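You operate a simulated robot arm through the tools that you are given. There is no shell and no other tool.

Carry out the task below with a simulated two-armed robot. There is one attempt and no reset: what you move stays moved.

Task
Bring number seven stand's bottom roll to zero on the height gauge.
Fine: gauge on its pad, free the wedge clamp, slide the wedge, clamp it, gauge back. Set down upright: height gauge.

It is judged by the outcome, as a careful person would: the job done as asked, and still so three seconds after it is handed in. It fails if anything else is knocked over, pushed out of place, dropped, spilled or broken.

Robot
Two 6-joint arms with two-finger grippers on one trunk that stands fixed in place. Base frame: the origin is at the foot of the trunk, x ahead of it, y to its left, z up. Readings come in mm, degrees, newtons and seconds.
The left shoulder is at [70, 148, 1239], the right one opposite. With the tool pointing down near the work surface each hand reaches from about 280 to 560 mm from the base axis, measured 20 degrees to its own side. Payload 2.69 kg a hand.
The TCP of each hand is the grasp point between the finger pads, 20 mm short of the fingertips. In the tool frame z runs along the fingers and y along their closing line. The gripper opens to 100 mm. The gripper's body begins 63 mm behind the TCP.
Orientation is that of the tool frame in the base frame, as [roll, pitch, yaw] about the fixed x, y, z axes, in that order (R = Rz(yaw) Ry(pitch) Rx(roll)). With the fingers straight down and closing along the base's y, the tool's x points along the base's -x, its y along +y and its z along -z.

Tools
- The arms move only by the tool play_rows. It takes "left_increments", "right_increments" or both (then of equal length, played together; a hand with none holds still); each is a list that holds one entry, the list of rows, each a list of 7 numbers: the shift along the tool's x, y, z in units of 25 mm (1.0 is 25 mm), then the turn, a rotation vector about the tool's x, y, z in units of 4 degrees (1.0 is 4 degrees), then the gripper command, from -1 (shut) to 1 (fully open), values between in proportion. In form: [[[x, y, z, ax, ay, az, gripper], ...]]. A call has 1 to 20 rows; each row shifts and turns the commanded pose from where the row before left it, along the tool's axes as they then stand. A call with a number of a shift or a turn outside -1 to 1 is refused whole. A row lasts 0.2 s, in which the tool goes at most 50 mm and 8.6 degrees; a call with a longer step from one row to the next is refused whole, and so is a gripper value outside its range. A pose out of reach is approached as far as the arm can. The call stops where the force on the tool passes 40 N (or 10 N more than at its start, if that is more) or the arm is blocked; 0.2 s more then pass. The fingers move at their own pace (about 45 mm/s each) and stop on an object; they squeeze with about 36 N. The grip force told is the motor's: it shows also when the fingers shut on nothing. Time passes only in rows, and 0.2 s behind the last, so rows that do not move let the fingers close. The reply holds the time, the measured pose of the TCP, the force on the tool along the base axes, the opening and the grip force, in the units named above and with some noise, with the torque about the TCP (base axes, N m) and any sound that the robot's microphone picked up.
- Cameras (640 x 400 px; columns grow to the right, rows downward): "scene" is now at [115, -42.6, 1444.8]; the picture's right is [-0.55, -0.84, -0.00], its down [-0.63, 0.41, -0.66] and it looks along [0.55, -0.36, -0.75] (base axes); focal length 331 px, centre (320, 200). "left" rides on the left gripper at [70, 19, -99] in its tool frame; the picture's right is [-0.26, 0.97, 0.00], its down [-0.75, -0.20, -0.63] and it looks along [-0.61, -0.16, 0.78] (tool axes); focal length 230 px, centre (320, 200). "right" rides on the right gripper at [70, -19, -99] in its tool frame; the picture's right is [0.26, 0.97, 0.00], its down [-0.75, 0.20, -0.63] and it looks along [-0.61, 0.16, 0.78] (tool axes); focal length 230 px, centre (320, 200). There is no depth. A picture from a camera that has moved, and an enlarged one, comes with that camera's place and axes in the base frame and with its lens.
- snapshot(camera): a new picture of that camera. No time passes.
- raise_lower(by): slides the trunk up (or, below 0, down) by that many mm; the arms and the scene camera ride with it, the base frame stays. It gives what a move gives, with no picture.
- turn_head(pan, tilt): turns the head with the scene camera to pan (to the left, within 86 degrees either way) and tilt (down, from -29 to 69), counted from straight ahead of the robot. It gives what a move gives.
- zoom(camera, box): a new picture of the part [left, top, right, bottom] of that camera's present view, enlarged. No time passes.
- close_job(): hands the job in; it is judged then, once.

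Nothing tells you positions but the pictures and the camera data. Unless the task says otherwise, let go and move clear before handing in.

The tools are called after "Call:" by a JSON object that holds its "op" and its "data". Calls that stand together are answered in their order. play_rows: Moves the arms, as the interface text tells. Its arguments: {"type":"object","properties":{"left_increments":{"type":"array"},"right_increments":{"type":"array"}},"required":[]} The other tools are called the same way: raise_lower (by) slides the trunk up or down; turn_head (pan, tilt) turns the head that bears the scene camera; snapshot (camera) takes a picture; zoom (camera, box) takes an enlarged picture of a part of a camera's view; close_job () hands the job in.

At the start:

```text
time_s: 0.0
left_eef_pos: [522.4, -73.3, 1093.6]
left_tcp_rot: [-180.0, -0.2, 180.0]
left_ft_force: [0.6, 0.3, 0.7]
left_ft_torque: [0.04, -0.01, 0.01]
left_opening: 100.3
left_finger_force: 0.1
right_eef_pos: [258.6, -280.4, 1149.1]
right_tcp_rot: [180.0, -0.1, 180.0]
right_ft_force: [0.1, 0.6, -0.5]
right_ft_torque: [-0.01, 0.01, -0.01]
right_opening: 99.9
right_finger_force: 0.0
trunk travel left (down, up): [-797.0, 143.0]
head pan, tilt: [-33.2, 48.5]
```

scene: 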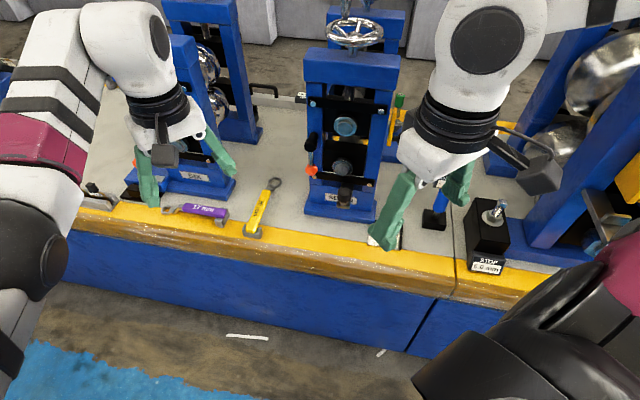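
right: 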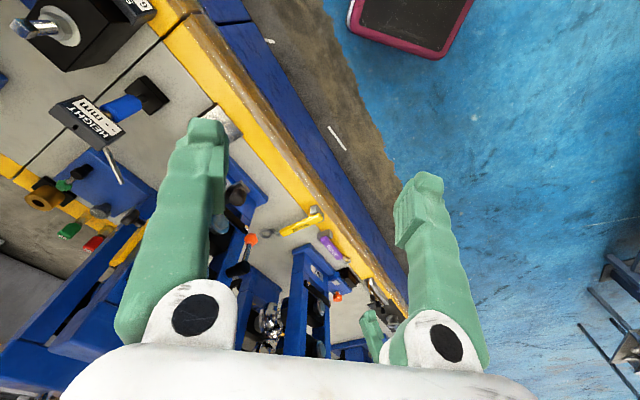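
left: 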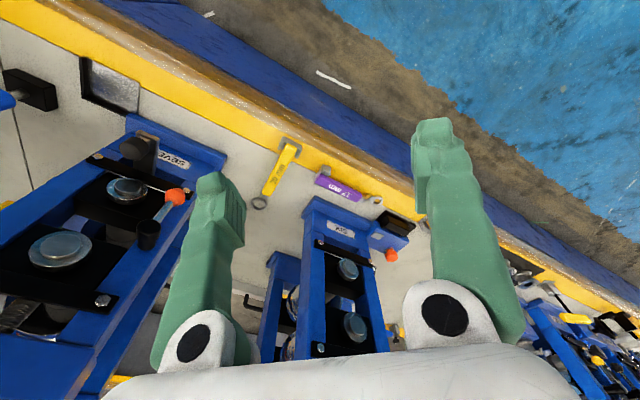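

I see a bench with several roll stands, spanners, a height gauge and a stop block. I'll look closer before moving anything.

Call:
{"op": "zoom", "data": {"camera": "scene", "box": [260, 60, 420, 240]}}

Call:
{"op": "zoom", "data": {"camera": "scene", "box": [380, 60, 640, 280]}}

Call:
{"op": "zoom", "data": {"camera": "scene", "box": [60, 60, 300, 240]}}

Call:
{"op": "zoom", "data": {"camera": "left", "box": [0, 40, 260, 360]}}

Call:
{"op": "zoom", "data": {"camera": "right", "box": [0, 0, 260, 300]}}

```text
2.22 times, centred on (340, 150) of scene
camera zoom: at [115.0, -42.6, 1444.8], right [-0.55, -0.84, 0.0], down [-0.63, 0.41, -0.66], along [0.55, -0.36, -0.75], focal length 735 px, centre (276, 311)
```

zoom: 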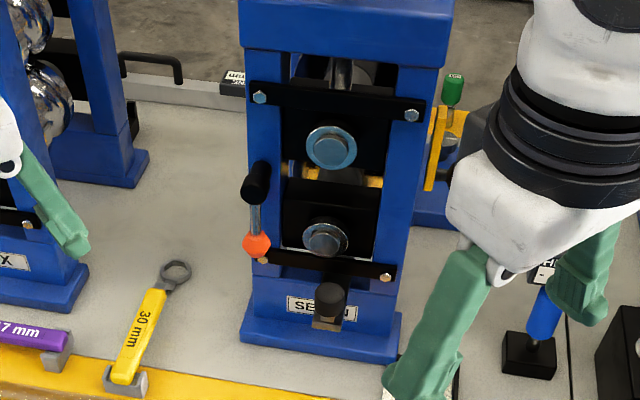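

```text
1.82 times, centred on (510, 170) of scene
camera zoom: at [115.0, -42.6, 1444.8], right [-0.55, -0.84, 0.0], down [-0.63, 0.41, -0.66], along [0.55, -0.36, -0.75], focal length 601 px, centre (-26, 254)
```

zoom: 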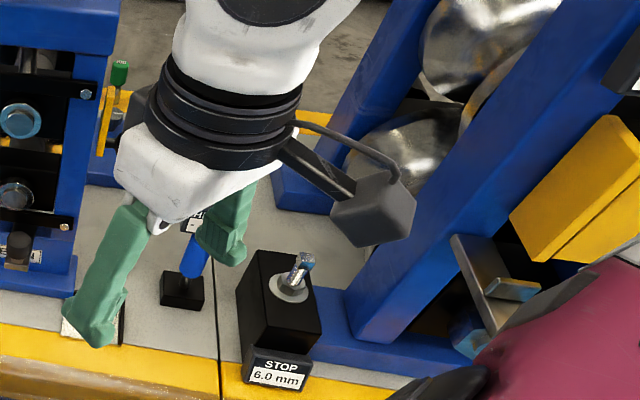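

```text
2.22 times, centred on (180, 150) of scene
camera zoom: at [115.0, -42.6, 1444.8], right [-0.55, -0.84, 0.0], down [-0.63, 0.41, -0.66], along [0.55, -0.36, -0.75], focal length 735 px, centre (631, 311)
```

zoom: 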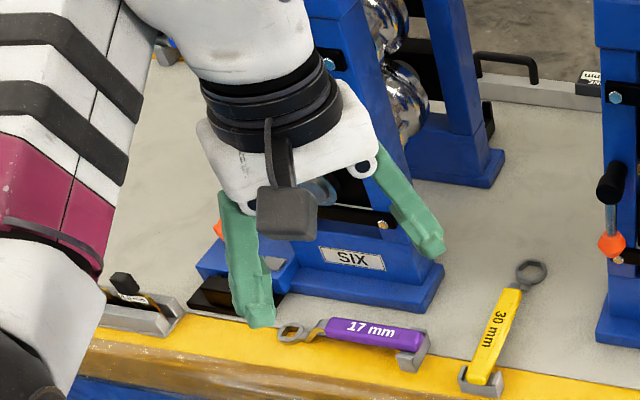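

```text
1.25 times, centred on (130, 200) of left
camera zoom: at [453.3, -55.0, 1195.2], right [0.26, 0.97, 0.0], down [0.75, -0.2, 0.63], along [0.61, -0.16, -0.78], focal length 288 px, centre (558, 200)
```

zoom: 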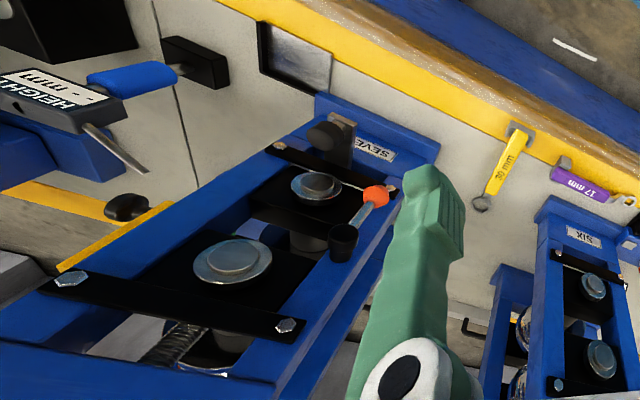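

```text
1.33 times, centred on (130, 150) of right
camera zoom: at [188.9, -297.6, 1247.2], right [-0.26, 0.97, 0.0], down [0.75, 0.2, 0.63], along [0.61, 0.16, -0.78], focal length 307 px, centre (573, 267)
```

zoom: 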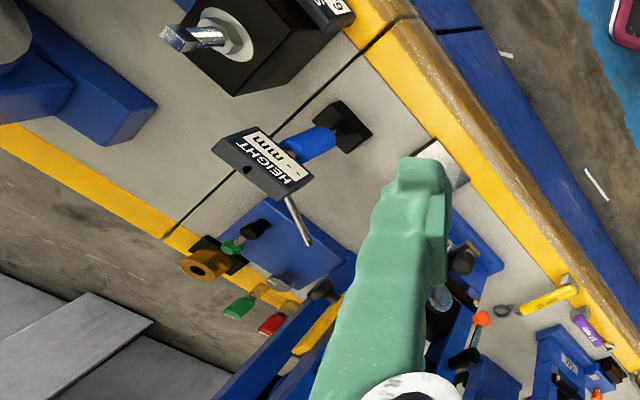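

Stand SEVEN is the middle one, with an orange-ball clamp lever on its left post and a black knob at its foot. The gauge stands to its right and the metal pad is in front, under my right hand, so I'll draw both arms back for a clear view.

Call:
{"op": "play_rows", "data": {"left_increments": [[[0.6, 1, -0.25, 0, 0, 0, 1], [0.6, 1, -0.25, 0, 0, 0, 1], [0.6, 1, -0.25, 0, 0, 0, 1], [0.6, 1, -0.25, 0, 0, 0, 1], [0.6, 1, -0.25, 0, 0, 0, 1], [0.6, 1, -0.25, 0, 0, 0, 1], [0.6, 1, -0.25, 0, 0, 0, 1], [0.6, 1, -0.25, 0, 0, 0, 1]]], "right_increments": [[[0.3, -0.6, 0, 0, 0, 0, 1], [0.3, -0.6, 0, 0, 0, 0, 1], [0.3, -0.6, 0, 0, 0, 0, 1], [0.3, -0.6, 0, 0, 0, 0, 1], [0.3, -0.6, 0, 0, 0, 0, 1], [0.3, -0.6, 0, 0, 0, 0, 1], [0.3, -0.6, 0, 0, 0, 0, 1], [0.3, -0.6, 0, 0, 0, 0, 1]]]}}

Call:
{"op": "turn_head", "data": {"pan": -43, "tilt": 48}}

Call:
{"op": "snapshot", "data": {"camera": "scene"}}

Call:
{"op": "snapshot", "data": {"camera": "right"}}

Call:
{"op": "snapshot", "data": {"camera": "left"}}

```text
time_s: 1.8
left_eef_pos: [574.3, 48.7, 1131.3]
left_tcp_rot: [180.0, -0.3, 179.9]
left_ft_force: [0.6, 0.0, -0.3]
left_ft_torque: [-0.02, 0.03, -0.02]
left_opening: 100.0
left_finger_force: 0.1
left hand out of reach, approached as far as the arm can: row 1, 2, 3, 4, 5, 6, 7, 8
right_eef_pos: [259.7, -309.0, 1150.5]
right_tcp_rot: [-179.9, 0.0, -179.9]
right_ft_force: [0.3, 0.8, -0.2]
right_ft_torque: [-0.02, 0.0, 0.0]
right_opening: 100.1
right_finger_force: 0.1
right hand out of reach, approached as far as the arm can: row 2, 3, 4, 5, 6, 7, 8
trunk travel left (down, up): [-797.0, 143.0]
head pan, tilt: [-33.2, 48.5]
```

```text
time_s: 2.5
left_eef_pos: [574.0, 47.4, 1132.1]
left_tcp_rot: [-179.8, -0.1, -180.0]
left_ft_force: [-0.1, 0.5, 0.1]
left_ft_torque: [-0.04, -0.02, -0.03]
left_opening: 99.9
left_finger_force: 0.1
right_eef_pos: [259.1, -308.2, 1151.1]
right_tcp_rot: [-179.9, 0.1, 179.9]
right_ft_force: [-0.2, -0.1, 0.0]
right_ft_torque: [0.0, -0.01, -0.01]
right_opening: 100.0
right_finger_force: 0.0
trunk travel left (down, up): [-797.0, 143.0]
head pan, tilt: [-43.0, 48.0]
```

```text
taken
camera scene: at [107.0, -53.1, 1445.6], right [-0.68, -0.73, 0.0], down [-0.54, 0.51, -0.67], along [0.49, -0.46, -0.74], focal length 331 px, centre (320, 200)
```

scene: 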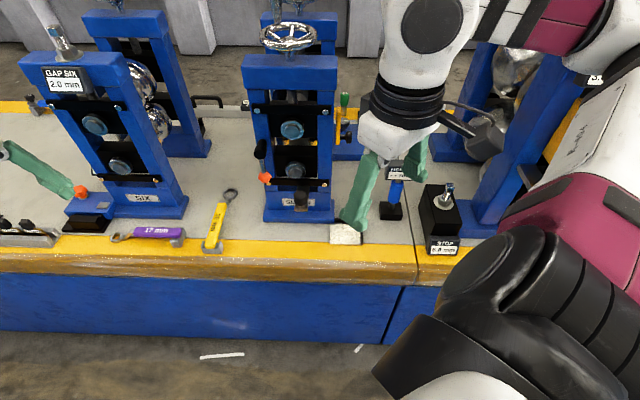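

```text
taken
camera right: at [190.8, -326.7, 1249.4], right [-0.26, 0.97, 0.0], down [0.75, 0.2, 0.63], along [0.61, 0.16, -0.78], focal length 230 px, centre (320, 200)
```

right: 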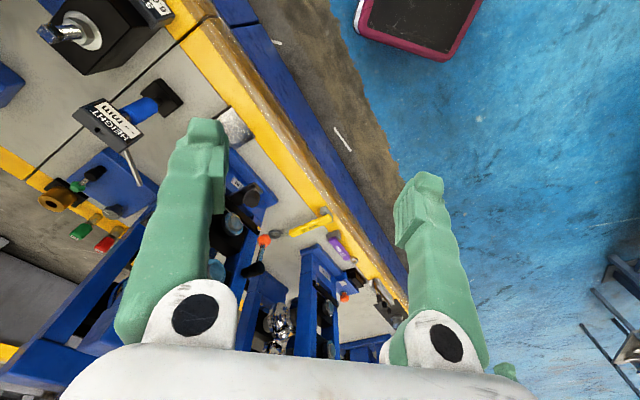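

```text
taken
camera left: at [504.5, 66.1, 1232.3], right [0.26, 0.97, 0.0], down [0.75, -0.2, 0.63], along [0.61, -0.16, -0.78], focal length 230 px, centre (320, 200)
```

left: 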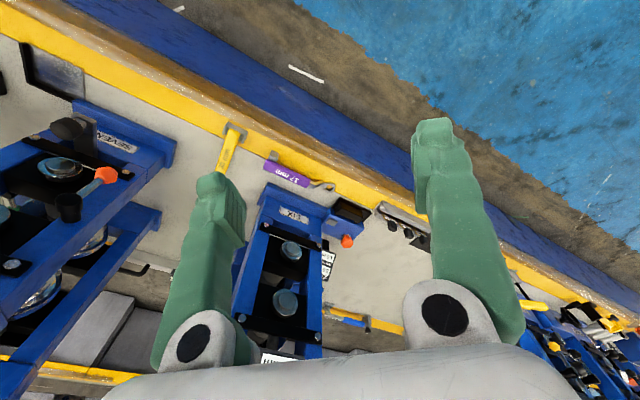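

The bench runs obliquely, about square to this view, and I put the gauge base near [396, -591, 766]. I'll study stand seven and the gauge in detail next.

Call:
{"op": "zoom", "data": {"camera": "scene", "box": [230, 120, 350, 250]}}

Call:
{"op": "zoom", "data": {"camera": "scene", "box": [320, 130, 480, 270]}}

Call:
{"op": "zoom", "data": {"camera": "right", "box": [0, 60, 200, 260]}}

Call:
{"op": "zoom", "data": {"camera": "right", "box": [190, 80, 370, 260]}}

Call:
{"op": "zoom", "data": {"camera": "left", "box": [0, 20, 200, 240]}}

```text
3.08 times, centred on (290, 185) of scene
camera zoom: at [107.0, -53.1, 1445.6], right [-0.68, -0.73, 0.0], down [-0.54, 0.51, -0.67], along [0.49, -0.46, -0.74], focal length 1017 px, centre (412, 246)
```

zoom: 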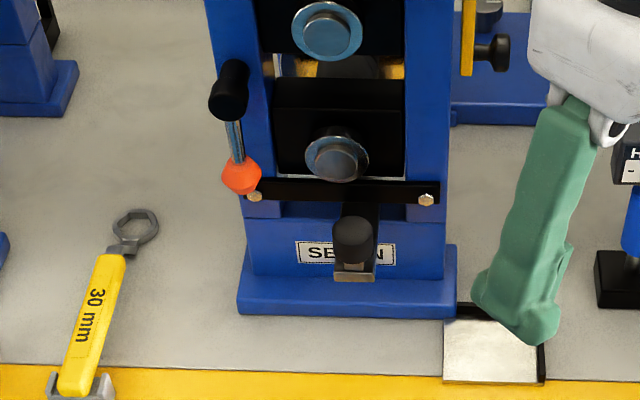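

```text
2.86 times, centred on (400, 200) of scene
camera zoom: at [107.0, -53.1, 1445.6], right [-0.68, -0.73, 0.0], down [-0.54, 0.51, -0.67], along [0.49, -0.46, -0.74], focal length 944 px, centre (91, 200)
```

zoom: 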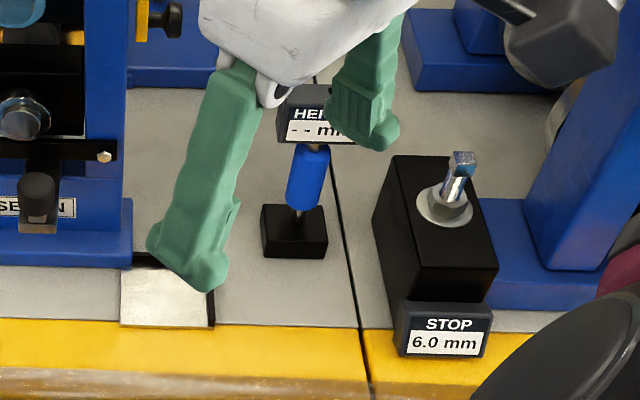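

```text
2.00 times, centred on (100, 160) of right
camera zoom: at [190.8, -326.7, 1249.4], right [-0.26, 0.97, 0.0], down [0.75, 0.2, 0.63], along [0.61, 0.16, -0.78], focal length 460 px, centre (760, 280)
```

zoom: 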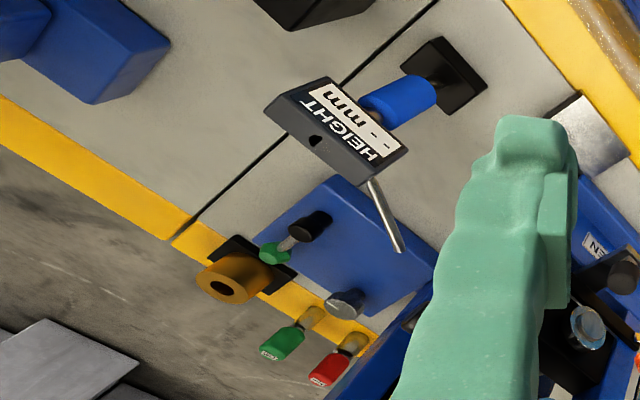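

```text
2.22 times, centred on (280, 170) of right
camera zoom: at [190.8, -326.7, 1249.4], right [-0.26, 0.97, 0.0], down [0.75, 0.2, 0.63], along [0.61, 0.16, -0.78], focal length 511 px, centre (409, 267)
```

zoom: 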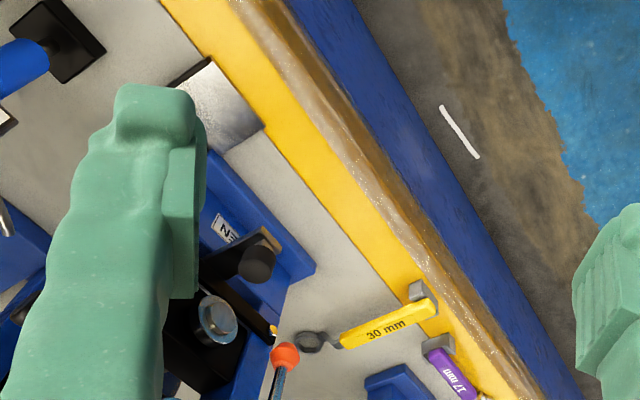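

```text
1.82 times, centred on (100, 130) of left
camera zoom: at [504.5, 66.1, 1232.3], right [0.26, 0.97, 0.0], down [0.75, -0.2, 0.63], along [0.61, -0.16, -0.78], focal length 418 px, centre (720, 327)
```

zoom: 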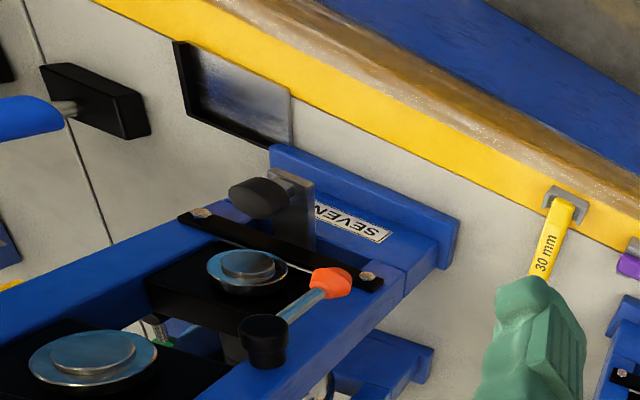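

Stand seven has a knobbed wedge bar at its foot, and its clamp lever has an orange end and a black end. Before lowering the trunk I'll check where the right elbow is and how tall the neighbours are.

Call:
{"op": "turn_head", "data": {"pan": -75, "tilt": 35}}

Call:
{"op": "snapshot", "data": {"camera": "scene"}}

Call:
{"op": "turn_head", "data": {"pan": -43, "tilt": 25}}

Call:
{"op": "snapshot", "data": {"camera": "scene"}}

Call:
{"op": "turn_head", "data": {"pan": 0, "tilt": 35}}

Call:
{"op": "snapshot", "data": {"camera": "scene"}}

```text
time_s: 3.5
left_eef_pos: [573.0, 47.5, 1132.2]
left_tcp_rot: [-179.9, -0.2, -180.0]
left_ft_force: [0.8, 0.7, 0.1]
left_ft_torque: [-0.02, -0.01, -0.01]
left_opening: 100.0
left_finger_force: 0.1
right_eef_pos: [259.9, -309.1, 1150.3]
right_tcp_rot: [-179.9, -0.1, 180.0]
right_ft_force: [0.6, 0.5, 0.0]
right_ft_torque: [-0.01, 0.02, -0.01]
right_opening: 100.0
right_finger_force: 0.1
trunk travel left (down, up): [-797.0, 143.0]
head pan, tilt: [-75.0, 35.0]
```

```text
taken
camera scene: at [72.4, -84.6, 1464.5], right [-0.97, -0.26, 0.0], down [-0.15, 0.55, -0.82], along [0.21, -0.79, -0.57], focal length 331 px, centre (320, 200)
```

scene: 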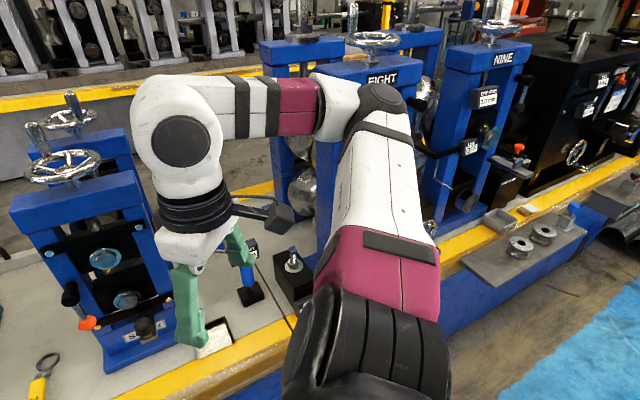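

```text
time_s: 4.5
left_eef_pos: [573.7, 46.8, 1132.1]
left_tcp_rot: [-179.9, -0.1, 180.0]
left_ft_force: [-0.3, 0.0, -0.1]
left_ft_torque: [-0.01, -0.04, 0.0]
left_opening: 100.0
left_finger_force: 0.0
right_eef_pos: [260.8, -308.0, 1149.9]
right_tcp_rot: [-180.0, 0.0, 180.0]
right_ft_force: [0.5, -0.1, 0.0]
right_ft_torque: [-0.01, 0.01, 0.03]
right_opening: 99.8
right_finger_force: 0.1
trunk travel left (down, up): [-797.0, 143.0]
head pan, tilt: [-43.0, 25.0]
```

```text
taken
camera scene: at [116.7, -62.5, 1480.3], right [-0.68, -0.73, 0.0], down [-0.31, 0.29, -0.91], along [0.66, -0.62, -0.42], focal length 331 px, centre (320, 200)
```

scene: 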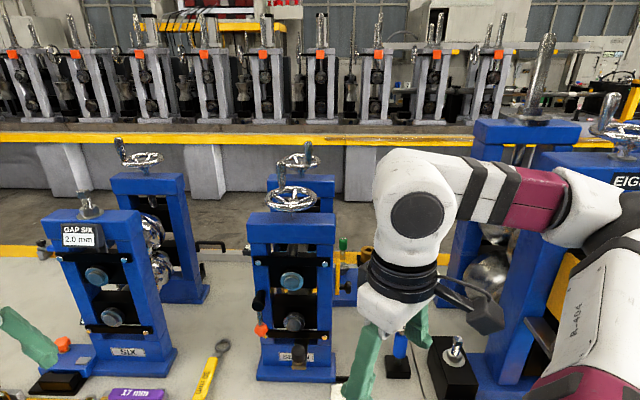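

```text
time_s: 5.5
left_eef_pos: [574.0, 46.6, 1130.8]
left_tcp_rot: [180.0, -0.2, 180.0]
left_ft_force: [-0.2, 0.0, 0.5]
left_ft_torque: [0.01, 0.02, 0.01]
left_opening: 100.3
left_finger_force: 0.1
right_eef_pos: [259.6, -309.8, 1150.6]
right_tcp_rot: [180.0, 0.0, 179.9]
right_ft_force: [0.6, -0.1, -0.2]
right_ft_torque: [0.0, 0.0, -0.03]
right_opening: 100.2
right_finger_force: 0.0
trunk travel left (down, up): [-797.0, 143.0]
head pan, tilt: [0.0, 35.0]
```

```text
taken
camera scene: at [137.5, 0.3, 1464.6], right [0.0, -1.0, 0.0], down [-0.57, 0.0, -0.82], along [0.82, 0.0, -0.57], focal length 331 px, centre (320, 200)
```

scene: 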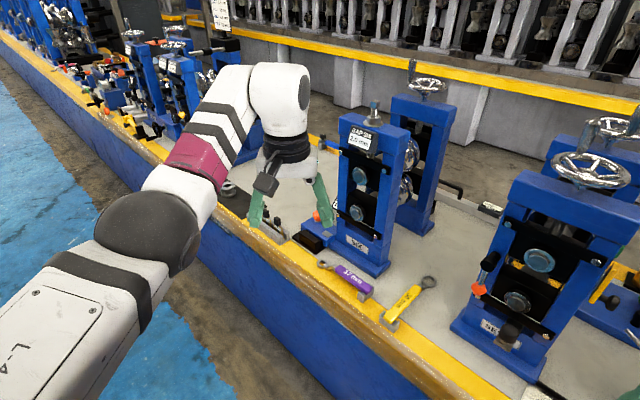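

The right elbow stands just in front of the bench edge with clear space below it, and the left arm is well in front of the bench too. I'll lower the trunk 200 mm so the right arm can reach forward and the head can see the stand from the front.

Call:
{"op": "raise_lower", "data": {"by": -200}}

Call:
{"op": "turn_head", "data": {"pan": -43, "tilt": 30}}

Call:
{"op": "snapshot", "data": {"camera": "scene"}}

Call:
{"op": "zoom", "data": {"camera": "scene", "box": [220, 80, 360, 260]}}

Call:
{"op": "snapshot", "data": {"camera": "right"}}

Call:
{"op": "snapshot", "data": {"camera": "left"}}

```text
time_s: 7.7
left_eef_pos: [573.8, 47.5, 931.1]
left_tcp_rot: [-179.9, -0.1, -179.9]
left_ft_force: [-0.9, 0.5, 1.0]
left_ft_torque: [0.01, 0.0, -0.02]
left_opening: 99.8
left_finger_force: 0.1
right_eef_pos: [259.8, -308.3, 949.7]
right_tcp_rot: [180.0, 0.0, -179.9]
right_ft_force: [0.6, 0.2, -0.7]
right_ft_torque: [0.02, 0.0, -0.02]
right_opening: 100.0
right_finger_force: 0.0
trunk travel left (down, up): [-597.0, 343.0]
head pan, tilt: [0.0, 35.0]
```

```text
time_s: 8.8
left_eef_pos: [573.9, 47.7, 931.2]
left_tcp_rot: [-179.9, -0.1, -180.0]
left_ft_force: [-0.1, -0.1, 0.0]
left_ft_torque: [0.01, 0.02, 0.04]
left_opening: 99.9
left_finger_force: 0.1
right_eef_pos: [259.5, -308.3, 951.2]
right_tcp_rot: [180.0, 0.1, -179.9]
right_ft_force: [-0.1, -0.4, -0.9]
right_ft_torque: [0.05, 0.01, 0.02]
right_opening: 99.8
right_finger_force: 0.1
trunk travel left (down, up): [-597.0, 343.0]
head pan, tilt: [-43.0, 30.0]
```

```text
taken
camera scene: at [115.6, -61.2, 1272.4], right [-0.68, -0.73, 0.0], down [-0.37, 0.34, -0.87], along [0.63, -0.59, -0.5], focal length 331 px, centre (320, 200)
```

scene: 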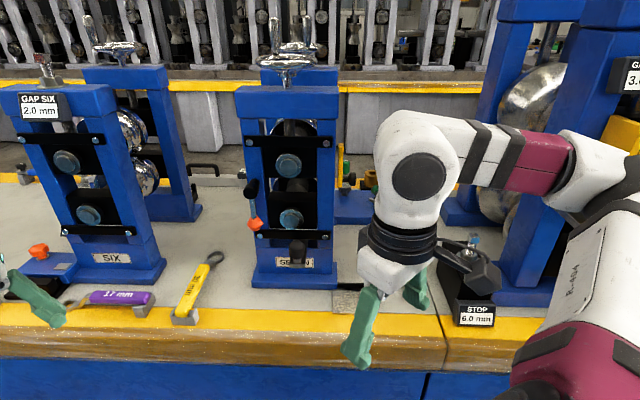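

```text
2.22 times, centred on (290, 170) of scene
camera zoom: at [115.6, -61.2, 1272.4], right [-0.68, -0.73, 0.0], down [-0.37, 0.34, -0.87], along [0.63, -0.59, -0.5], focal length 735 px, centre (387, 267)
```

zoom: 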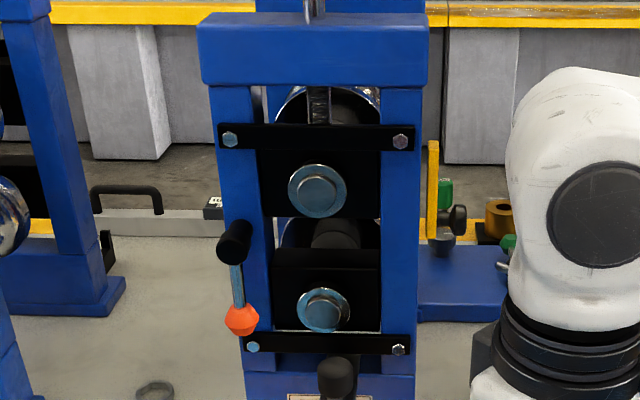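

```text
taken
camera right: at [190.8, -326.8, 1049.3], right [-0.26, 0.97, 0.0], down [0.75, 0.2, 0.63], along [0.61, 0.16, -0.78], focal length 230 px, centre (320, 200)
```

right: 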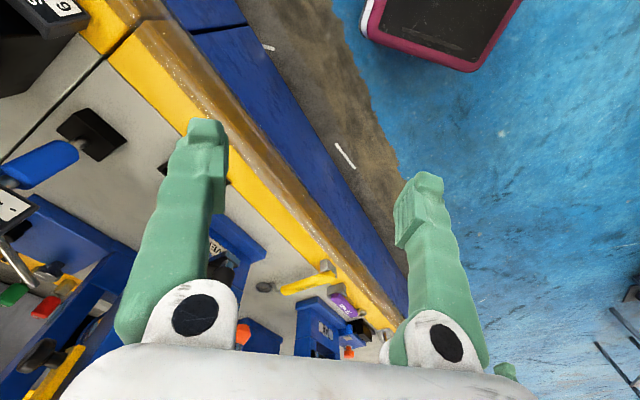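

```text
taken
camera left: at [504.6, 66.0, 1032.3], right [0.26, 0.97, 0.0], down [0.75, -0.2, 0.63], along [0.61, -0.16, -0.78], focal length 230 px, centre (320, 200)
```

left: 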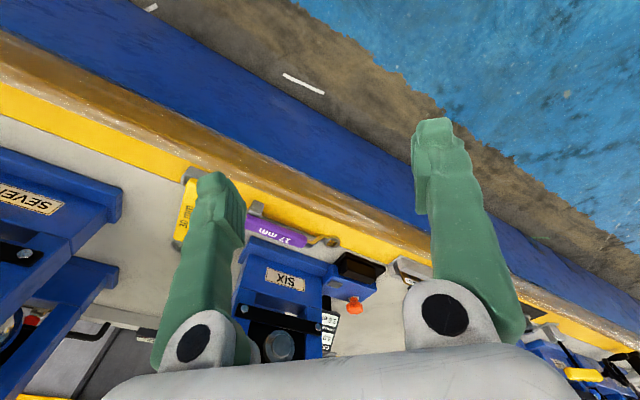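

From the front, stand seven shows two chocks, the crossbar, the wedge knob at the foot and the lever on the left post. I'll turn the right hand square to the bench, tilt its fingers toward the stand, and see what the arm allows.

Call:
{"op": "play_rows", "data": {"right_increments": [[[0, 0, 0, 0, 0, 0.94, 1], [0, 0, 0, 0, 0, 0.94, 1], [0, 0, 0, 0, 0, 0.94, 1], [0, 0, 0, 0, 0, 0.94, 1], [0, 0, 0, 0, 0, 0.94, 1], [0, 0, 0, 0, 0, 0.94, 1], [0, 0, 0, 0, 0, 0.94, 1], [0, 0, 0, 0, 0, 0.94, 1], [0, 0, 0, 0, 0, 0.94, 1], [0, 0, 0, 0, 0, 0.94, 1], [0, 0, 0, 0, 0, 0.94, 1], [0, 0, 0, 0, 0, 0.94, 1]]]}}

Call:
{"op": "play_rows", "data": {"right_increments": [[[0, 0, 0, 0, -0.94, 0, 1], [0, 0, 0, 0, -0.94, 0, 1], [0, 0, 0, 0, -0.94, 0, 1], [0, 0, 0, 0, -0.94, 0, 1], [0, 0, 0, 0, -0.94, 0, 1], [0, 0, 0, 0, -0.94, 0, 1], [0, 0, 0, 0, -0.94, 0, 1], [0, 0, 0, 0, -0.94, 0, 1], [0, 0, 0, 0, -0.94, 0, 1], [0, 0, 0, 0, -0.94, 0, 1], [0, 0, 0, 0, -0.94, 0, 1], [0, 0, 0, 0, -0.94, 0, 1]]]}}

Call:
{"op": "snapshot", "data": {"camera": "scene"}}

Call:
{"op": "snapshot", "data": {"camera": "right"}}

```text
time_s: 11.4
left_eef_pos: [574.3, 46.2, 931.7]
left_tcp_rot: [-179.9, -0.1, -179.9]
left_ft_force: [-0.1, -0.1, 0.1]
left_ft_torque: [0.01, 0.01, -0.01]
left_opening: 100.1
left_finger_force: 0.1
right_eef_pos: [261.1, -308.3, 950.1]
right_tcp_rot: [180.0, 0.1, 134.8]
right_ft_force: [-0.2, 0.4, 0.1]
right_ft_torque: [0.01, 0.0, -0.02]
right_opening: 100.1
right_finger_force: 0.0
trunk travel left (down, up): [-597.0, 343.0]
head pan, tilt: [-43.0, 30.0]
```

```text
time_s: 14.0
left_eef_pos: [573.3, 46.9, 931.7]
left_tcp_rot: [180.0, -0.1, 179.9]
left_ft_force: [0.1, 0.5, 0.1]
left_ft_torque: [-0.01, -0.06, 0.02]
left_opening: 100.0
left_finger_force: 0.0
right_eef_pos: [303.6, -351.1, 992.1]
right_tcp_rot: [180.0, 44.9, 135.0]
right_ft_force: [-0.4, 0.9, -0.5]
right_ft_torque: [-0.01, -0.04, 0.0]
right_opening: 99.9
right_finger_force: 0.3
right hand out of reach, approached as far as the arm can: row 7, 8, 9, 10, 11, 12
trunk travel left (down, up): [-597.0, 343.0]
head pan, tilt: [-43.0, 30.0]
```

```text
taken
camera scene: at [115.5, -61.5, 1272.4], right [-0.68, -0.73, 0.0], down [-0.37, 0.34, -0.87], along [0.63, -0.59, -0.5], focal length 331 px, centre (320, 200)
```

scene: 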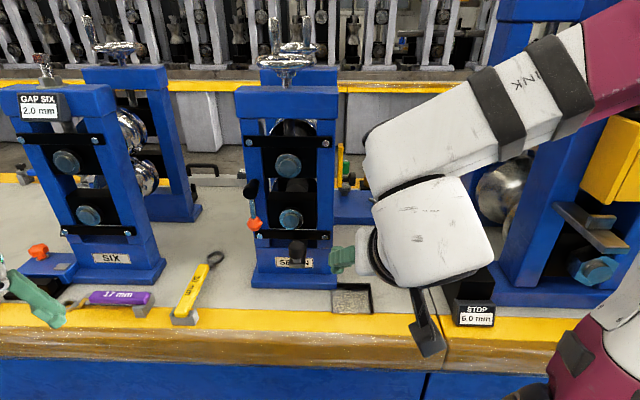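

```text
taken
camera right: at [207.3, -278.3, 1011.6], right [0.56, 0.81, -0.18], down [0.2, 0.08, 0.98], along [0.81, -0.58, -0.12], focal length 230 px, centre (320, 200)
```

right: 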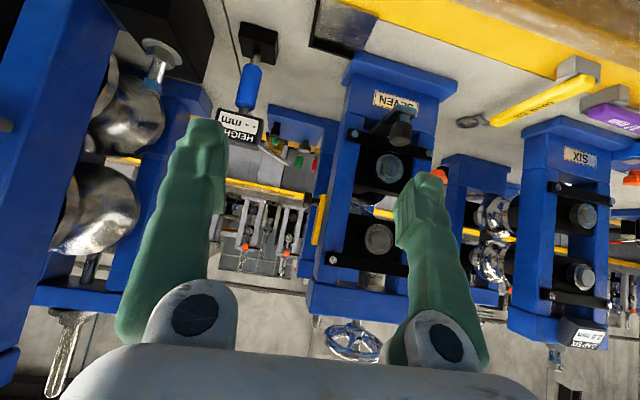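

The 45° tilt is reachable, and the right hand camera now sees the gauge and stand seven (upside down). I'll zoom in for details and measurements.

Call:
{"op": "zoom", "data": {"camera": "right", "box": [220, 0, 340, 180]}}

Call:
{"op": "zoom", "data": {"camera": "right", "box": [310, 40, 480, 200]}}

Call:
{"op": "zoom", "data": {"camera": "scene", "box": [220, 140, 400, 320]}}

```text
2.22 times, centred on (280, 90) of right
camera zoom: at [207.3, -278.3, 1011.6], right [0.56, 0.81, -0.18], down [0.2, 0.08, 0.98], along [0.81, -0.58, -0.12], focal length 511 px, centre (409, 444)
```

zoom: 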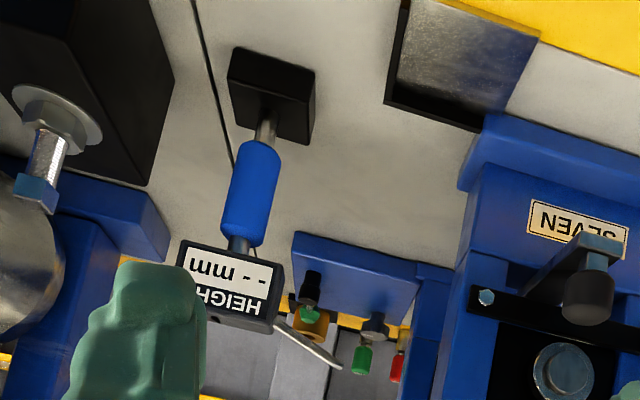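

```text
2.50 times, centred on (395, 120) of right
camera zoom: at [207.3, -278.3, 1011.6], right [0.56, 0.81, -0.18], down [0.2, 0.08, 0.98], along [0.81, -0.58, -0.12], focal length 575 px, centre (132, 400)
```

zoom: 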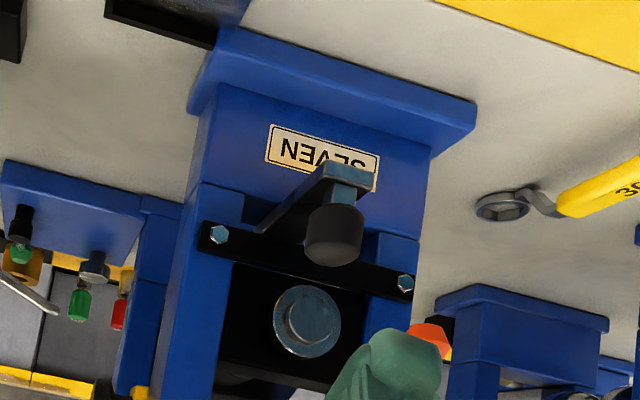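

```text
2.22 times, centred on (310, 230) of scene
camera zoom: at [115.5, -61.5, 1272.4], right [-0.68, -0.73, 0.0], down [-0.37, 0.34, -0.87], along [0.63, -0.59, -0.5], focal length 735 px, centre (342, 133)
```

zoom: 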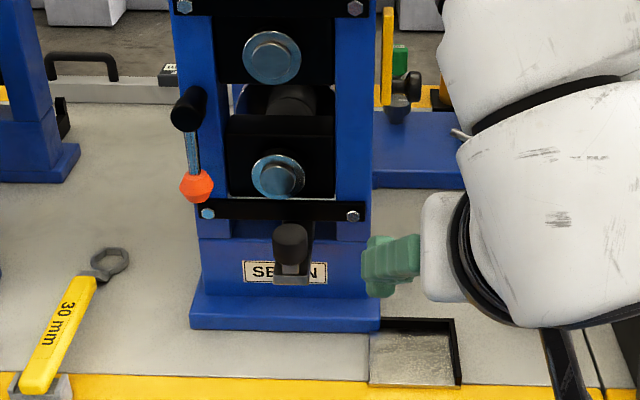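

By triangulation the bench top is at about z=700, the wedge knob near [528, -383, 853], the gauge near [426, -637] and the pad's fence corner near [458, -548]. I'll shift the right hand left along the bench for a second view of the lever and the gauge.

Call:
{"op": "play_rows", "data": {"right_increments": [[[0, 1, 0, 0, 0, 0, 1], [0, 1, 0, 0, 0, 0, 1], [0, 1, 0, 0, 0, 0, 1], [0, 1, 0, 0, 0, 0, 1], [0, 1, 0, 0, 0, 0, 1], [0, 1, 0, 0, 0, 0, 1]]]}}

Call:
{"op": "snapshot", "data": {"camera": "right"}}

Call:
{"op": "snapshot", "data": {"camera": "scene"}}

```text
time_s: 15.4
left_eef_pos: [573.7, 47.8, 932.3]
left_tcp_rot: [-180.0, -0.2, 180.0]
left_ft_force: [-0.4, 0.4, -0.5]
left_ft_torque: [0.0, 0.03, 0.04]
left_opening: 100.3
left_finger_force: 0.0
right_eef_pos: [350.4, -364.4, 1019.8]
right_tcp_rot: [-180.0, 45.0, 135.0]
right_ft_force: [0.2, -0.1, -0.3]
right_ft_torque: [0.0, -0.03, -0.03]
right_opening: 100.0
right_finger_force: 0.1
right hand out of reach, approached as far as the arm can: row 1, 2, 3, 4, 5, 6
trunk travel left (down, up): [-597.0, 343.0]
head pan, tilt: [-43.0, 30.0]
```

```text
taken
camera right: at [252.2, -293.0, 1041.1], right [0.55, 0.81, -0.18], down [0.2, 0.08, 0.98], along [0.81, -0.58, -0.12], focal length 230 px, centre (320, 200)
```

right: 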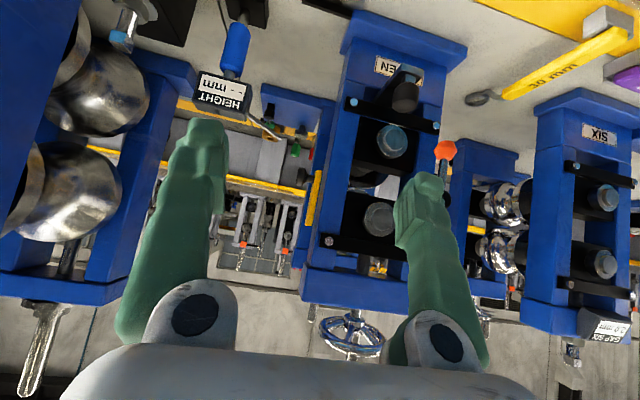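

```text
taken
camera scene: at [115.8, -61.3, 1272.3], right [-0.68, -0.73, 0.0], down [-0.37, 0.34, -0.87], along [0.63, -0.59, -0.5], focal length 331 px, centre (320, 200)
```

scene: 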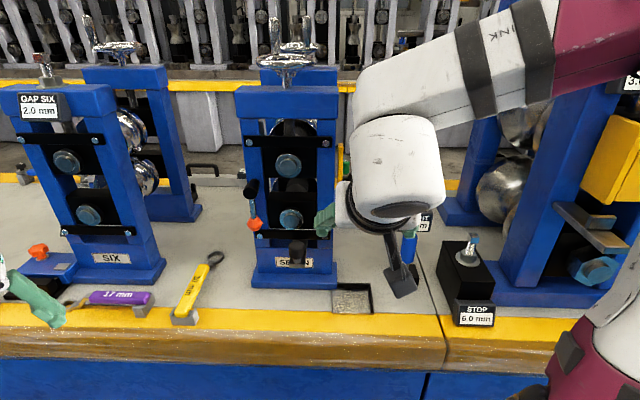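

The arm is at an inner limit here but should reach outward freely. I'll move the right hand to a standoff in front of the gauge, with the gripper partly closed so it clears the STOP block, and look from close up.

Call:
{"op": "play_rows", "data": {"right_increments": [[[-0.058, -0.603, 0.5, 0, 0, 0, 0.3], [-0.058, -0.603, 0.5, 0, 0, 0, 0.3], [-0.058, -0.603, 0.5, 0, 0, 0, 0.3], [-0.058, -0.603, 0.5, 0, 0, 0, 0.3], [-0.058, -0.603, 0.5, 0, 0, 0, 0.3], [-0.058, -0.603, 0.5, 0, 0, 0, 0.3], [-0.058, -0.603, 0.5, 0, 0, 0, 0.3], [-0.058, -0.603, 0.5, 0, 0, 0, 0.3], [-0.058, -0.603, 0.5, 0, 0, 0, 0.3]]]}}

Call:
{"op": "snapshot", "data": {"camera": "right"}}

Call:
{"op": "snapshot", "data": {"camera": "scene"}}

```text
time_s: 17.4
left_eef_pos: [575.1, 47.3, 932.1]
left_tcp_rot: [-180.0, -0.2, 180.0]
left_ft_force: [-0.9, 0.1, 0.4]
left_ft_torque: [0.05, -0.01, 0.0]
left_opening: 100.0
left_finger_force: 0.1
right_eef_pos: [349.6, -397.7, 972.8]
right_tcp_rot: [-179.9, 45.1, 134.9]
right_ft_force: [-0.3, -0.1, 0.1]
right_ft_torque: [0.03, 0.0, -0.01]
right_opening: 65.1
right_finger_force: 0.1
right hand out of reach, approached as far as the arm can: row 2, 3, 4, 5, 6, 7, 8, 9
trunk travel left (down, up): [-597.0, 343.0]
head pan, tilt: [-43.0, 30.0]
```

```text
taken
camera right: at [251.1, -326.3, 993.0], right [0.56, 0.81, -0.18], down [0.2, 0.08, 0.98], along [0.81, -0.58, -0.12], focal length 230 px, centre (320, 200)
```

right: 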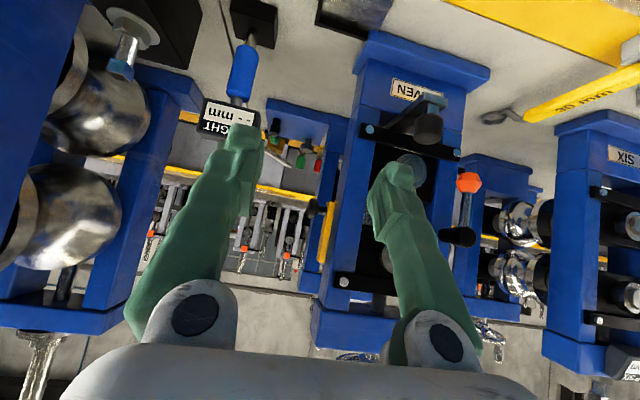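

```text
taken
camera scene: at [115.9, -61.7, 1272.3], right [-0.68, -0.73, 0.0], down [-0.37, 0.34, -0.87], along [0.63, -0.59, -0.5], focal length 331 px, centre (320, 200)
```

scene: 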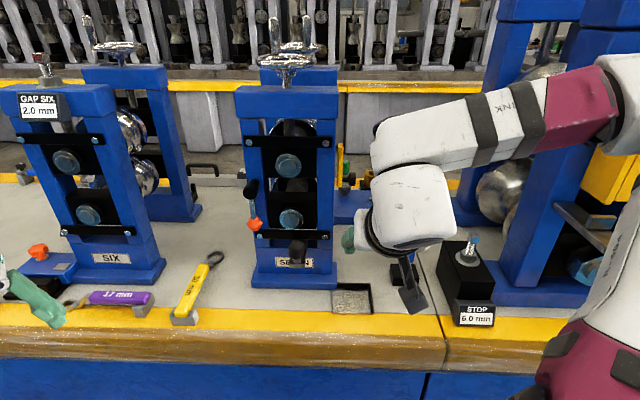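

That path stopped against some joint limit. I'll try short moves in single directions to find out which are free.

Call:
{"op": "play_rows", "data": {"right_increments": [[[0, 0, 1, 0, 0, 0, 0.3], [0, 0, 1, 0, 0, 0, 0.3]]]}}

Call:
{"op": "play_rows", "data": {"right_increments": [[[0, -1, 0, 0, 0, 0, 0.3], [0, -1, 0, 0, 0, 0, 0.3]]]}}

```text
time_s: 18.0
left_eef_pos: [574.5, 47.4, 929.8]
left_tcp_rot: [180.0, -0.2, -179.9]
left_ft_force: [0.5, -0.2, -1.2]
left_ft_torque: [0.0, 0.01, 0.03]
left_opening: 100.3
left_finger_force: 0.1
right_eef_pos: [373.6, -424.3, 937.4]
right_tcp_rot: [179.9, 45.0, 134.9]
right_ft_force: [-0.4, -0.7, -0.2]
right_ft_torque: [0.02, 0.01, 0.02]
right_opening: 64.9
right_finger_force: 0.0
trunk travel left (down, up): [-597.0, 343.0]
head pan, tilt: [-43.0, 30.0]
```

```text
time_s: 18.6
left_eef_pos: [574.4, 50.0, 930.8]
left_tcp_rot: [-179.9, -0.2, -179.9]
left_ft_force: [-0.3, 0.0, 0.6]
left_ft_torque: [-0.05, 0.01, 0.02]
left_opening: 99.9
left_finger_force: 0.0
right_eef_pos: [369.8, -428.6, 937.3]
right_tcp_rot: [-179.7, 45.1, 135.2]
right_ft_force: [-0.1, 0.6, 0.5]
right_ft_torque: [-0.03, 0.01, -0.04]
right_opening: 65.1
right_finger_force: 0.0
right hand out of reach, approached as far as the arm can: row 1, 2
trunk travel left (down, up): [-597.0, 343.0]
head pan, tilt: [-43.0, 30.0]
```

Forward is free, but moving right is limited at this heading. I'll yaw the hand further to the right and then try again.

Call:
{"op": "play_rows", "data": {"right_increments": [[[0, 0, 0, 0.66, 0, 0.66, 0.3], [0, 0, 0, 0.66, 0, 0.66, 0.3], [0, 0, 0, 0.66, 0, 0.66, 0.3], [0, 0, 0, 0.66, 0, 0.66, 0.3]]]}}

Call:
{"op": "play_rows", "data": {"right_increments": [[[0, -1, 0, 0, 0, 0, 0.3], [0, -1, 0, 0, 0, 0, 0.3]]]}}

```text
time_s: 19.6
left_eef_pos: [574.3, 47.7, 931.9]
left_tcp_rot: [-179.9, -0.2, 180.0]
left_ft_force: [0.4, -0.1, 0.2]
left_ft_torque: [-0.02, 0.02, 0.01]
left_opening: 99.7
left_finger_force: 0.0
right_eef_pos: [360.2, -439.0, 944.1]
right_tcp_rot: [-179.9, 45.0, 119.9]
right_ft_force: [0.4, -0.8, -0.5]
right_ft_torque: [0.03, 0.0, -0.01]
right_opening: 64.9
right_finger_force: 0.2
right hand out of reach, approached as far as the arm can: row 3, 4
trunk travel left (down, up): [-597.0, 343.0]
head pan, tilt: [-43.0, 30.0]
```

```text
time_s: 20.2
left_eef_pos: [574.8, 50.6, 930.3]
left_tcp_rot: [-179.9, -0.1, 180.0]
left_ft_force: [0.2, -0.4, -0.7]
left_ft_torque: [0.03, 0.02, 0.03]
left_opening: 99.9
left_finger_force: 0.2
right_eef_pos: [339.6, -450.7, 943.7]
right_tcp_rot: [-179.7, 45.3, 120.2]
right_ft_force: [-0.7, 0.2, 0.3]
right_ft_torque: [0.06, -0.02, 0.01]
right_opening: 65.0
right_finger_force: 0.0
right hand out of reach, approached as far as the arm can: row 2
trunk travel left (down, up): [-597.0, 343.0]
head pan, tilt: [-43.0, 30.0]
```

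Call:
{"op": "turn_head", "data": {"pan": -65, "tilt": 25}}

Call:
{"op": "snapshot", "data": {"camera": "scene"}}

Call:
{"op": "snapshot", "data": {"camera": "right"}}

Call:
{"op": "snapshot", "data": {"camera": "left"}}

```text
time_s: 21.1
left_eef_pos: [573.5, 47.5, 931.5]
left_tcp_rot: [180.0, -0.1, 180.0]
left_ft_force: [-0.3, -0.8, -0.5]
left_ft_torque: [0.01, -0.03, 0.03]
left_opening: 100.1
left_finger_force: 0.0
right_eef_pos: [339.5, -451.4, 943.4]
right_tcp_rot: [-179.8, 45.1, 120.1]
right_ft_force: [1.0, 0.4, -1.0]
right_ft_torque: [0.02, 0.02, 0.03]
right_opening: 64.9
right_finger_force: 0.2
trunk travel left (down, up): [-597.0, 343.0]
head pan, tilt: [-65.0, 25.0]
```

```text
taken
camera scene: at [88.3, -83.9, 1280.3], right [-0.91, -0.42, 0.0], down [-0.18, 0.38, -0.91], along [0.38, -0.82, -0.42], focal length 331 px, centre (320, 200)
```

scene: 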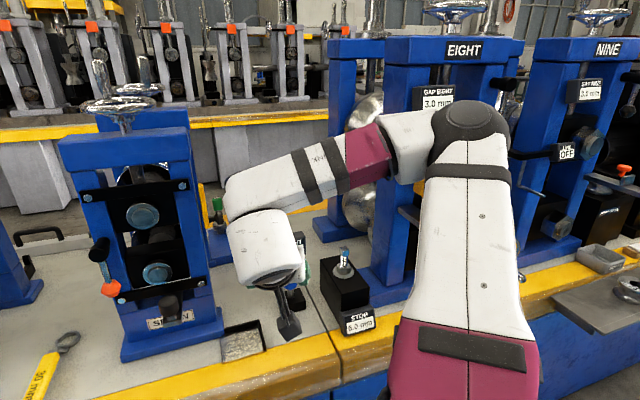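

```text
taken
camera right: at [263.5, -356.1, 963.8], right [0.74, 0.64, -0.18], down [0.22, 0.03, 0.98], along [0.63, -0.77, -0.12], focal length 230 px, centre (320, 200)
```

right: 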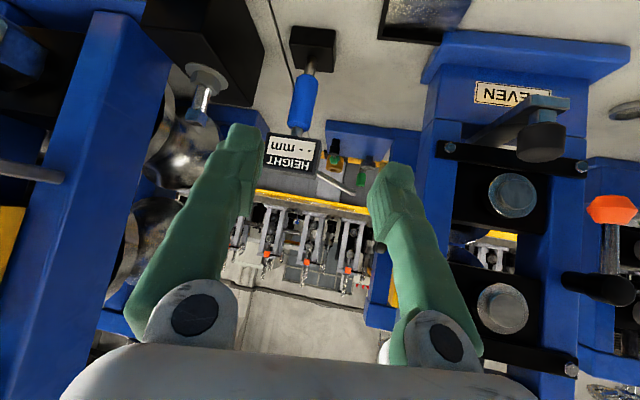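

```text
taken
camera left: at [504.5, 65.5, 1032.4], right [0.26, 0.97, 0.0], down [0.75, -0.2, 0.63], along [0.61, -0.16, -0.78], focal length 230 px, centre (320, 200)
```

left: 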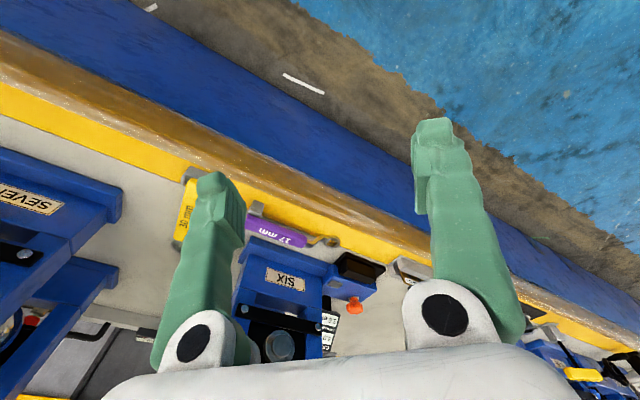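

The arm seems to be blocked around its own shoulder axis, so I'll raise the trunk 100 mm. Then I'll swing the hand forward and down on the left side before going right to the gauge.

Call:
{"op": "raise_lower", "data": {"by": 100}}

Call:
{"op": "play_rows", "data": {"right_increments": [[[0.595, 0.401, 0.857, 0, 0, 0, 0.3], [0.595, 0.401, 0.857, 0, 0, 0, 0.3], [0.595, 0.401, 0.857, 0, 0, 0, 0.3], [0.595, 0.401, 0.857, 0, 0, 0, 0.3], [0.595, 0.401, 0.857, 0, 0, 0, 0.3], [0.595, 0.401, 0.857, 0, 0, 0, 0.3]]]}}

Call:
{"op": "play_rows", "data": {"right_increments": [[[0, -1, 0, 0, 0, 0, 0.3], [0, -1, 0, 0, 0, 0, 0.3]]]}}

Call:
{"op": "snapshot", "data": {"camera": "scene"}}

Call:
{"op": "snapshot", "data": {"camera": "right"}}

```text
time_s: 22.4
left_eef_pos: [574.9, 48.1, 1031.3]
left_tcp_rot: [-180.0, -0.2, 180.0]
left_ft_force: [-0.5, -0.3, 0.5]
left_ft_torque: [0.0, 0.05, -0.01]
left_opening: 99.9
left_finger_force: 0.0
right_eef_pos: [339.0, -450.8, 1042.2]
right_tcp_rot: [-179.8, 45.0, 120.1]
right_ft_force: [0.8, -0.8, 0.2]
right_ft_torque: [0.02, 0.0, 0.02]
right_opening: 65.2
right_finger_force: 0.0
trunk travel left (down, up): [-697.0, 243.0]
head pan, tilt: [-65.0, 25.0]
```

```text
time_s: 23.8
left_eef_pos: [573.8, 47.3, 1032.0]
left_tcp_rot: [180.0, -0.1, 179.9]
left_ft_force: [0.1, 1.2, 0.0]
left_ft_torque: [-0.01, -0.04, 0.02]
left_opening: 100.2
left_finger_force: 0.0
right_eef_pos: [351.7, -507.3, 948.4]
right_tcp_rot: [179.9, 44.9, 120.1]
right_ft_force: [0.7, -0.2, -0.3]
right_ft_torque: [-0.01, -0.04, -0.02]
right_opening: 65.1
right_finger_force: 0.1
right hand out of reach, approached as far as the arm can: row 2, 3, 4, 5, 6
trunk travel left (down, up): [-697.0, 243.0]
head pan, tilt: [-65.0, 25.0]
```

```text
time_s: 24.4
left_eef_pos: [573.2, 44.7, 1032.8]
left_tcp_rot: [-180.0, -0.1, 180.0]
left_ft_force: [0.3, -0.2, -0.4]
left_ft_torque: [0.01, 0.0, -0.01]
left_opening: 99.8
left_finger_force: 0.0
right_eef_pos: [331.6, -519.3, 948.0]
right_tcp_rot: [-180.0, 44.9, 120.2]
right_ft_force: [0.1, -0.6, 0.1]
right_ft_torque: [0.01, -0.01, 0.03]
right_opening: 65.3
right_finger_force: 0.0
right hand out of reach, approached as far as the arm can: row 1, 2
trunk travel left (down, up): [-697.0, 243.0]
head pan, tilt: [-65.0, 25.0]
```

```text
taken
camera scene: at [87.2, -85.3, 1380.3], right [-0.91, -0.42, 0.0], down [-0.18, 0.38, -0.91], along [0.38, -0.82, -0.42], focal length 331 px, centre (320, 200)
```

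scene: 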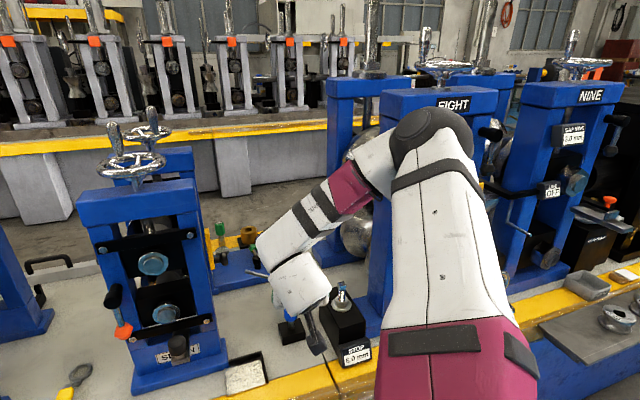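

```text
taken
camera right: at [256.1, -423.8, 968.7], right [0.74, 0.64, -0.18], down [0.22, 0.03, 0.98], along [0.63, -0.77, -0.12], focal length 230 px, centre (320, 200)
```

right: 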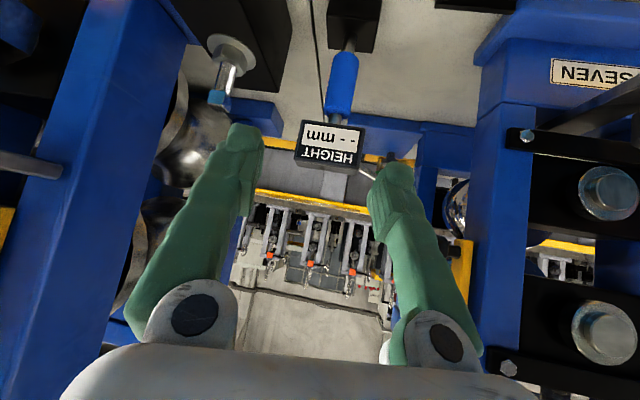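

The hand is sliding along a limit surface instead of moving freely. I'll probe each direction with small out-and-back steps.

Call:
{"op": "play_rows", "data": {"right_increments": [[[0.4, 0, 0, 0, 0, 0, 0.3], [-0.4, 0, 0, 0, 0, 0, 0.3], [-0.4, 0, 0, 0, 0, 0, 0.3], [0.4, 0, 0, 0, 0, 0, 0.3], [0, 0.4, 0, 0, 0, 0, 0.3], [0, -0.4, 0, 0, 0, 0, 0.3], [0, -0.4, 0, 0, 0, 0, 0.3], [0, 0.4, 0, 0, 0, 0, 0.3], [0, 0, 0.4, 0, 0, 0, 0.3], [0, 0, -0.4, 0, 0, 0, 0.3], [0, 0, -0.4, 0, 0, 0, 0.3], [0, 0, 0.4, 0, 0, 0, 0.3]]]}}

Call:
{"op": "play_rows", "data": {"right_increments": [[[0, 0, 0, 0.7, 0, 0, 0.3], [0, 0, 0, -0.7, 0, 0, 0.3], [0, 0, 0, -0.7, 0, 0, 0.3], [0, 0, 0, 0.7, 0, 0, 0.3], [0, 0, 0, 0, 0.7, 0, 0.3], [0, 0, 0, 0, -0.7, 0, 0.3], [0, 0, 0, 0, -0.7, 0, 0.3], [0, 0, 0, 0, 0.7, 0, 0.3], [0, 0, 0, 0, 0, 0.7, 0.3], [0, 0, 0, 0, 0, -0.7, 0.3], [0, 0, 0, 0, 0, -0.7, 0.3], [0, 0, 0, 0, 0, 0.7, 0.3]]]}}

```text
time_s: 27.0
left_eef_pos: [574.5, 46.8, 1030.1]
left_tcp_rot: [180.0, -0.2, -180.0]
left_ft_force: [0.2, -0.1, 0.2]
left_ft_torque: [0.04, 0.04, 0.02]
left_opening: 99.9
left_finger_force: 0.1
right_eef_pos: [337.8, -506.4, 940.6]
right_tcp_rot: [-180.0, 44.9, 120.1]
right_ft_force: [-0.2, -0.3, -0.5]
right_ft_torque: [-0.07, 0.02, -0.03]
right_opening: 65.2
right_finger_force: 0.0
right hand out of reach, approached as far as the arm can: row 3, 7
trunk travel left (down, up): [-697.0, 243.0]
head pan, tilt: [-65.0, 25.0]
```

```text
time_s: 29.6
left_eef_pos: [574.8, 47.4, 1030.5]
left_tcp_rot: [-179.9, -0.1, 180.0]
left_ft_force: [-0.1, -0.4, -0.3]
left_ft_torque: [0.01, 0.0, -0.02]
left_opening: 100.2
left_finger_force: 0.1
right_eef_pos: [336.1, -508.9, 944.8]
right_tcp_rot: [-179.9, 45.0, 120.1]
right_ft_force: [0.3, 0.2, 0.1]
right_ft_torque: [-0.01, -0.02, -0.03]
right_opening: 64.9
right_finger_force: 0.0
right hand out of reach, approached as far as the arm can: row 1
trunk travel left (down, up): [-697.0, 243.0]
head pan, tilt: [-65.0, 25.0]
```

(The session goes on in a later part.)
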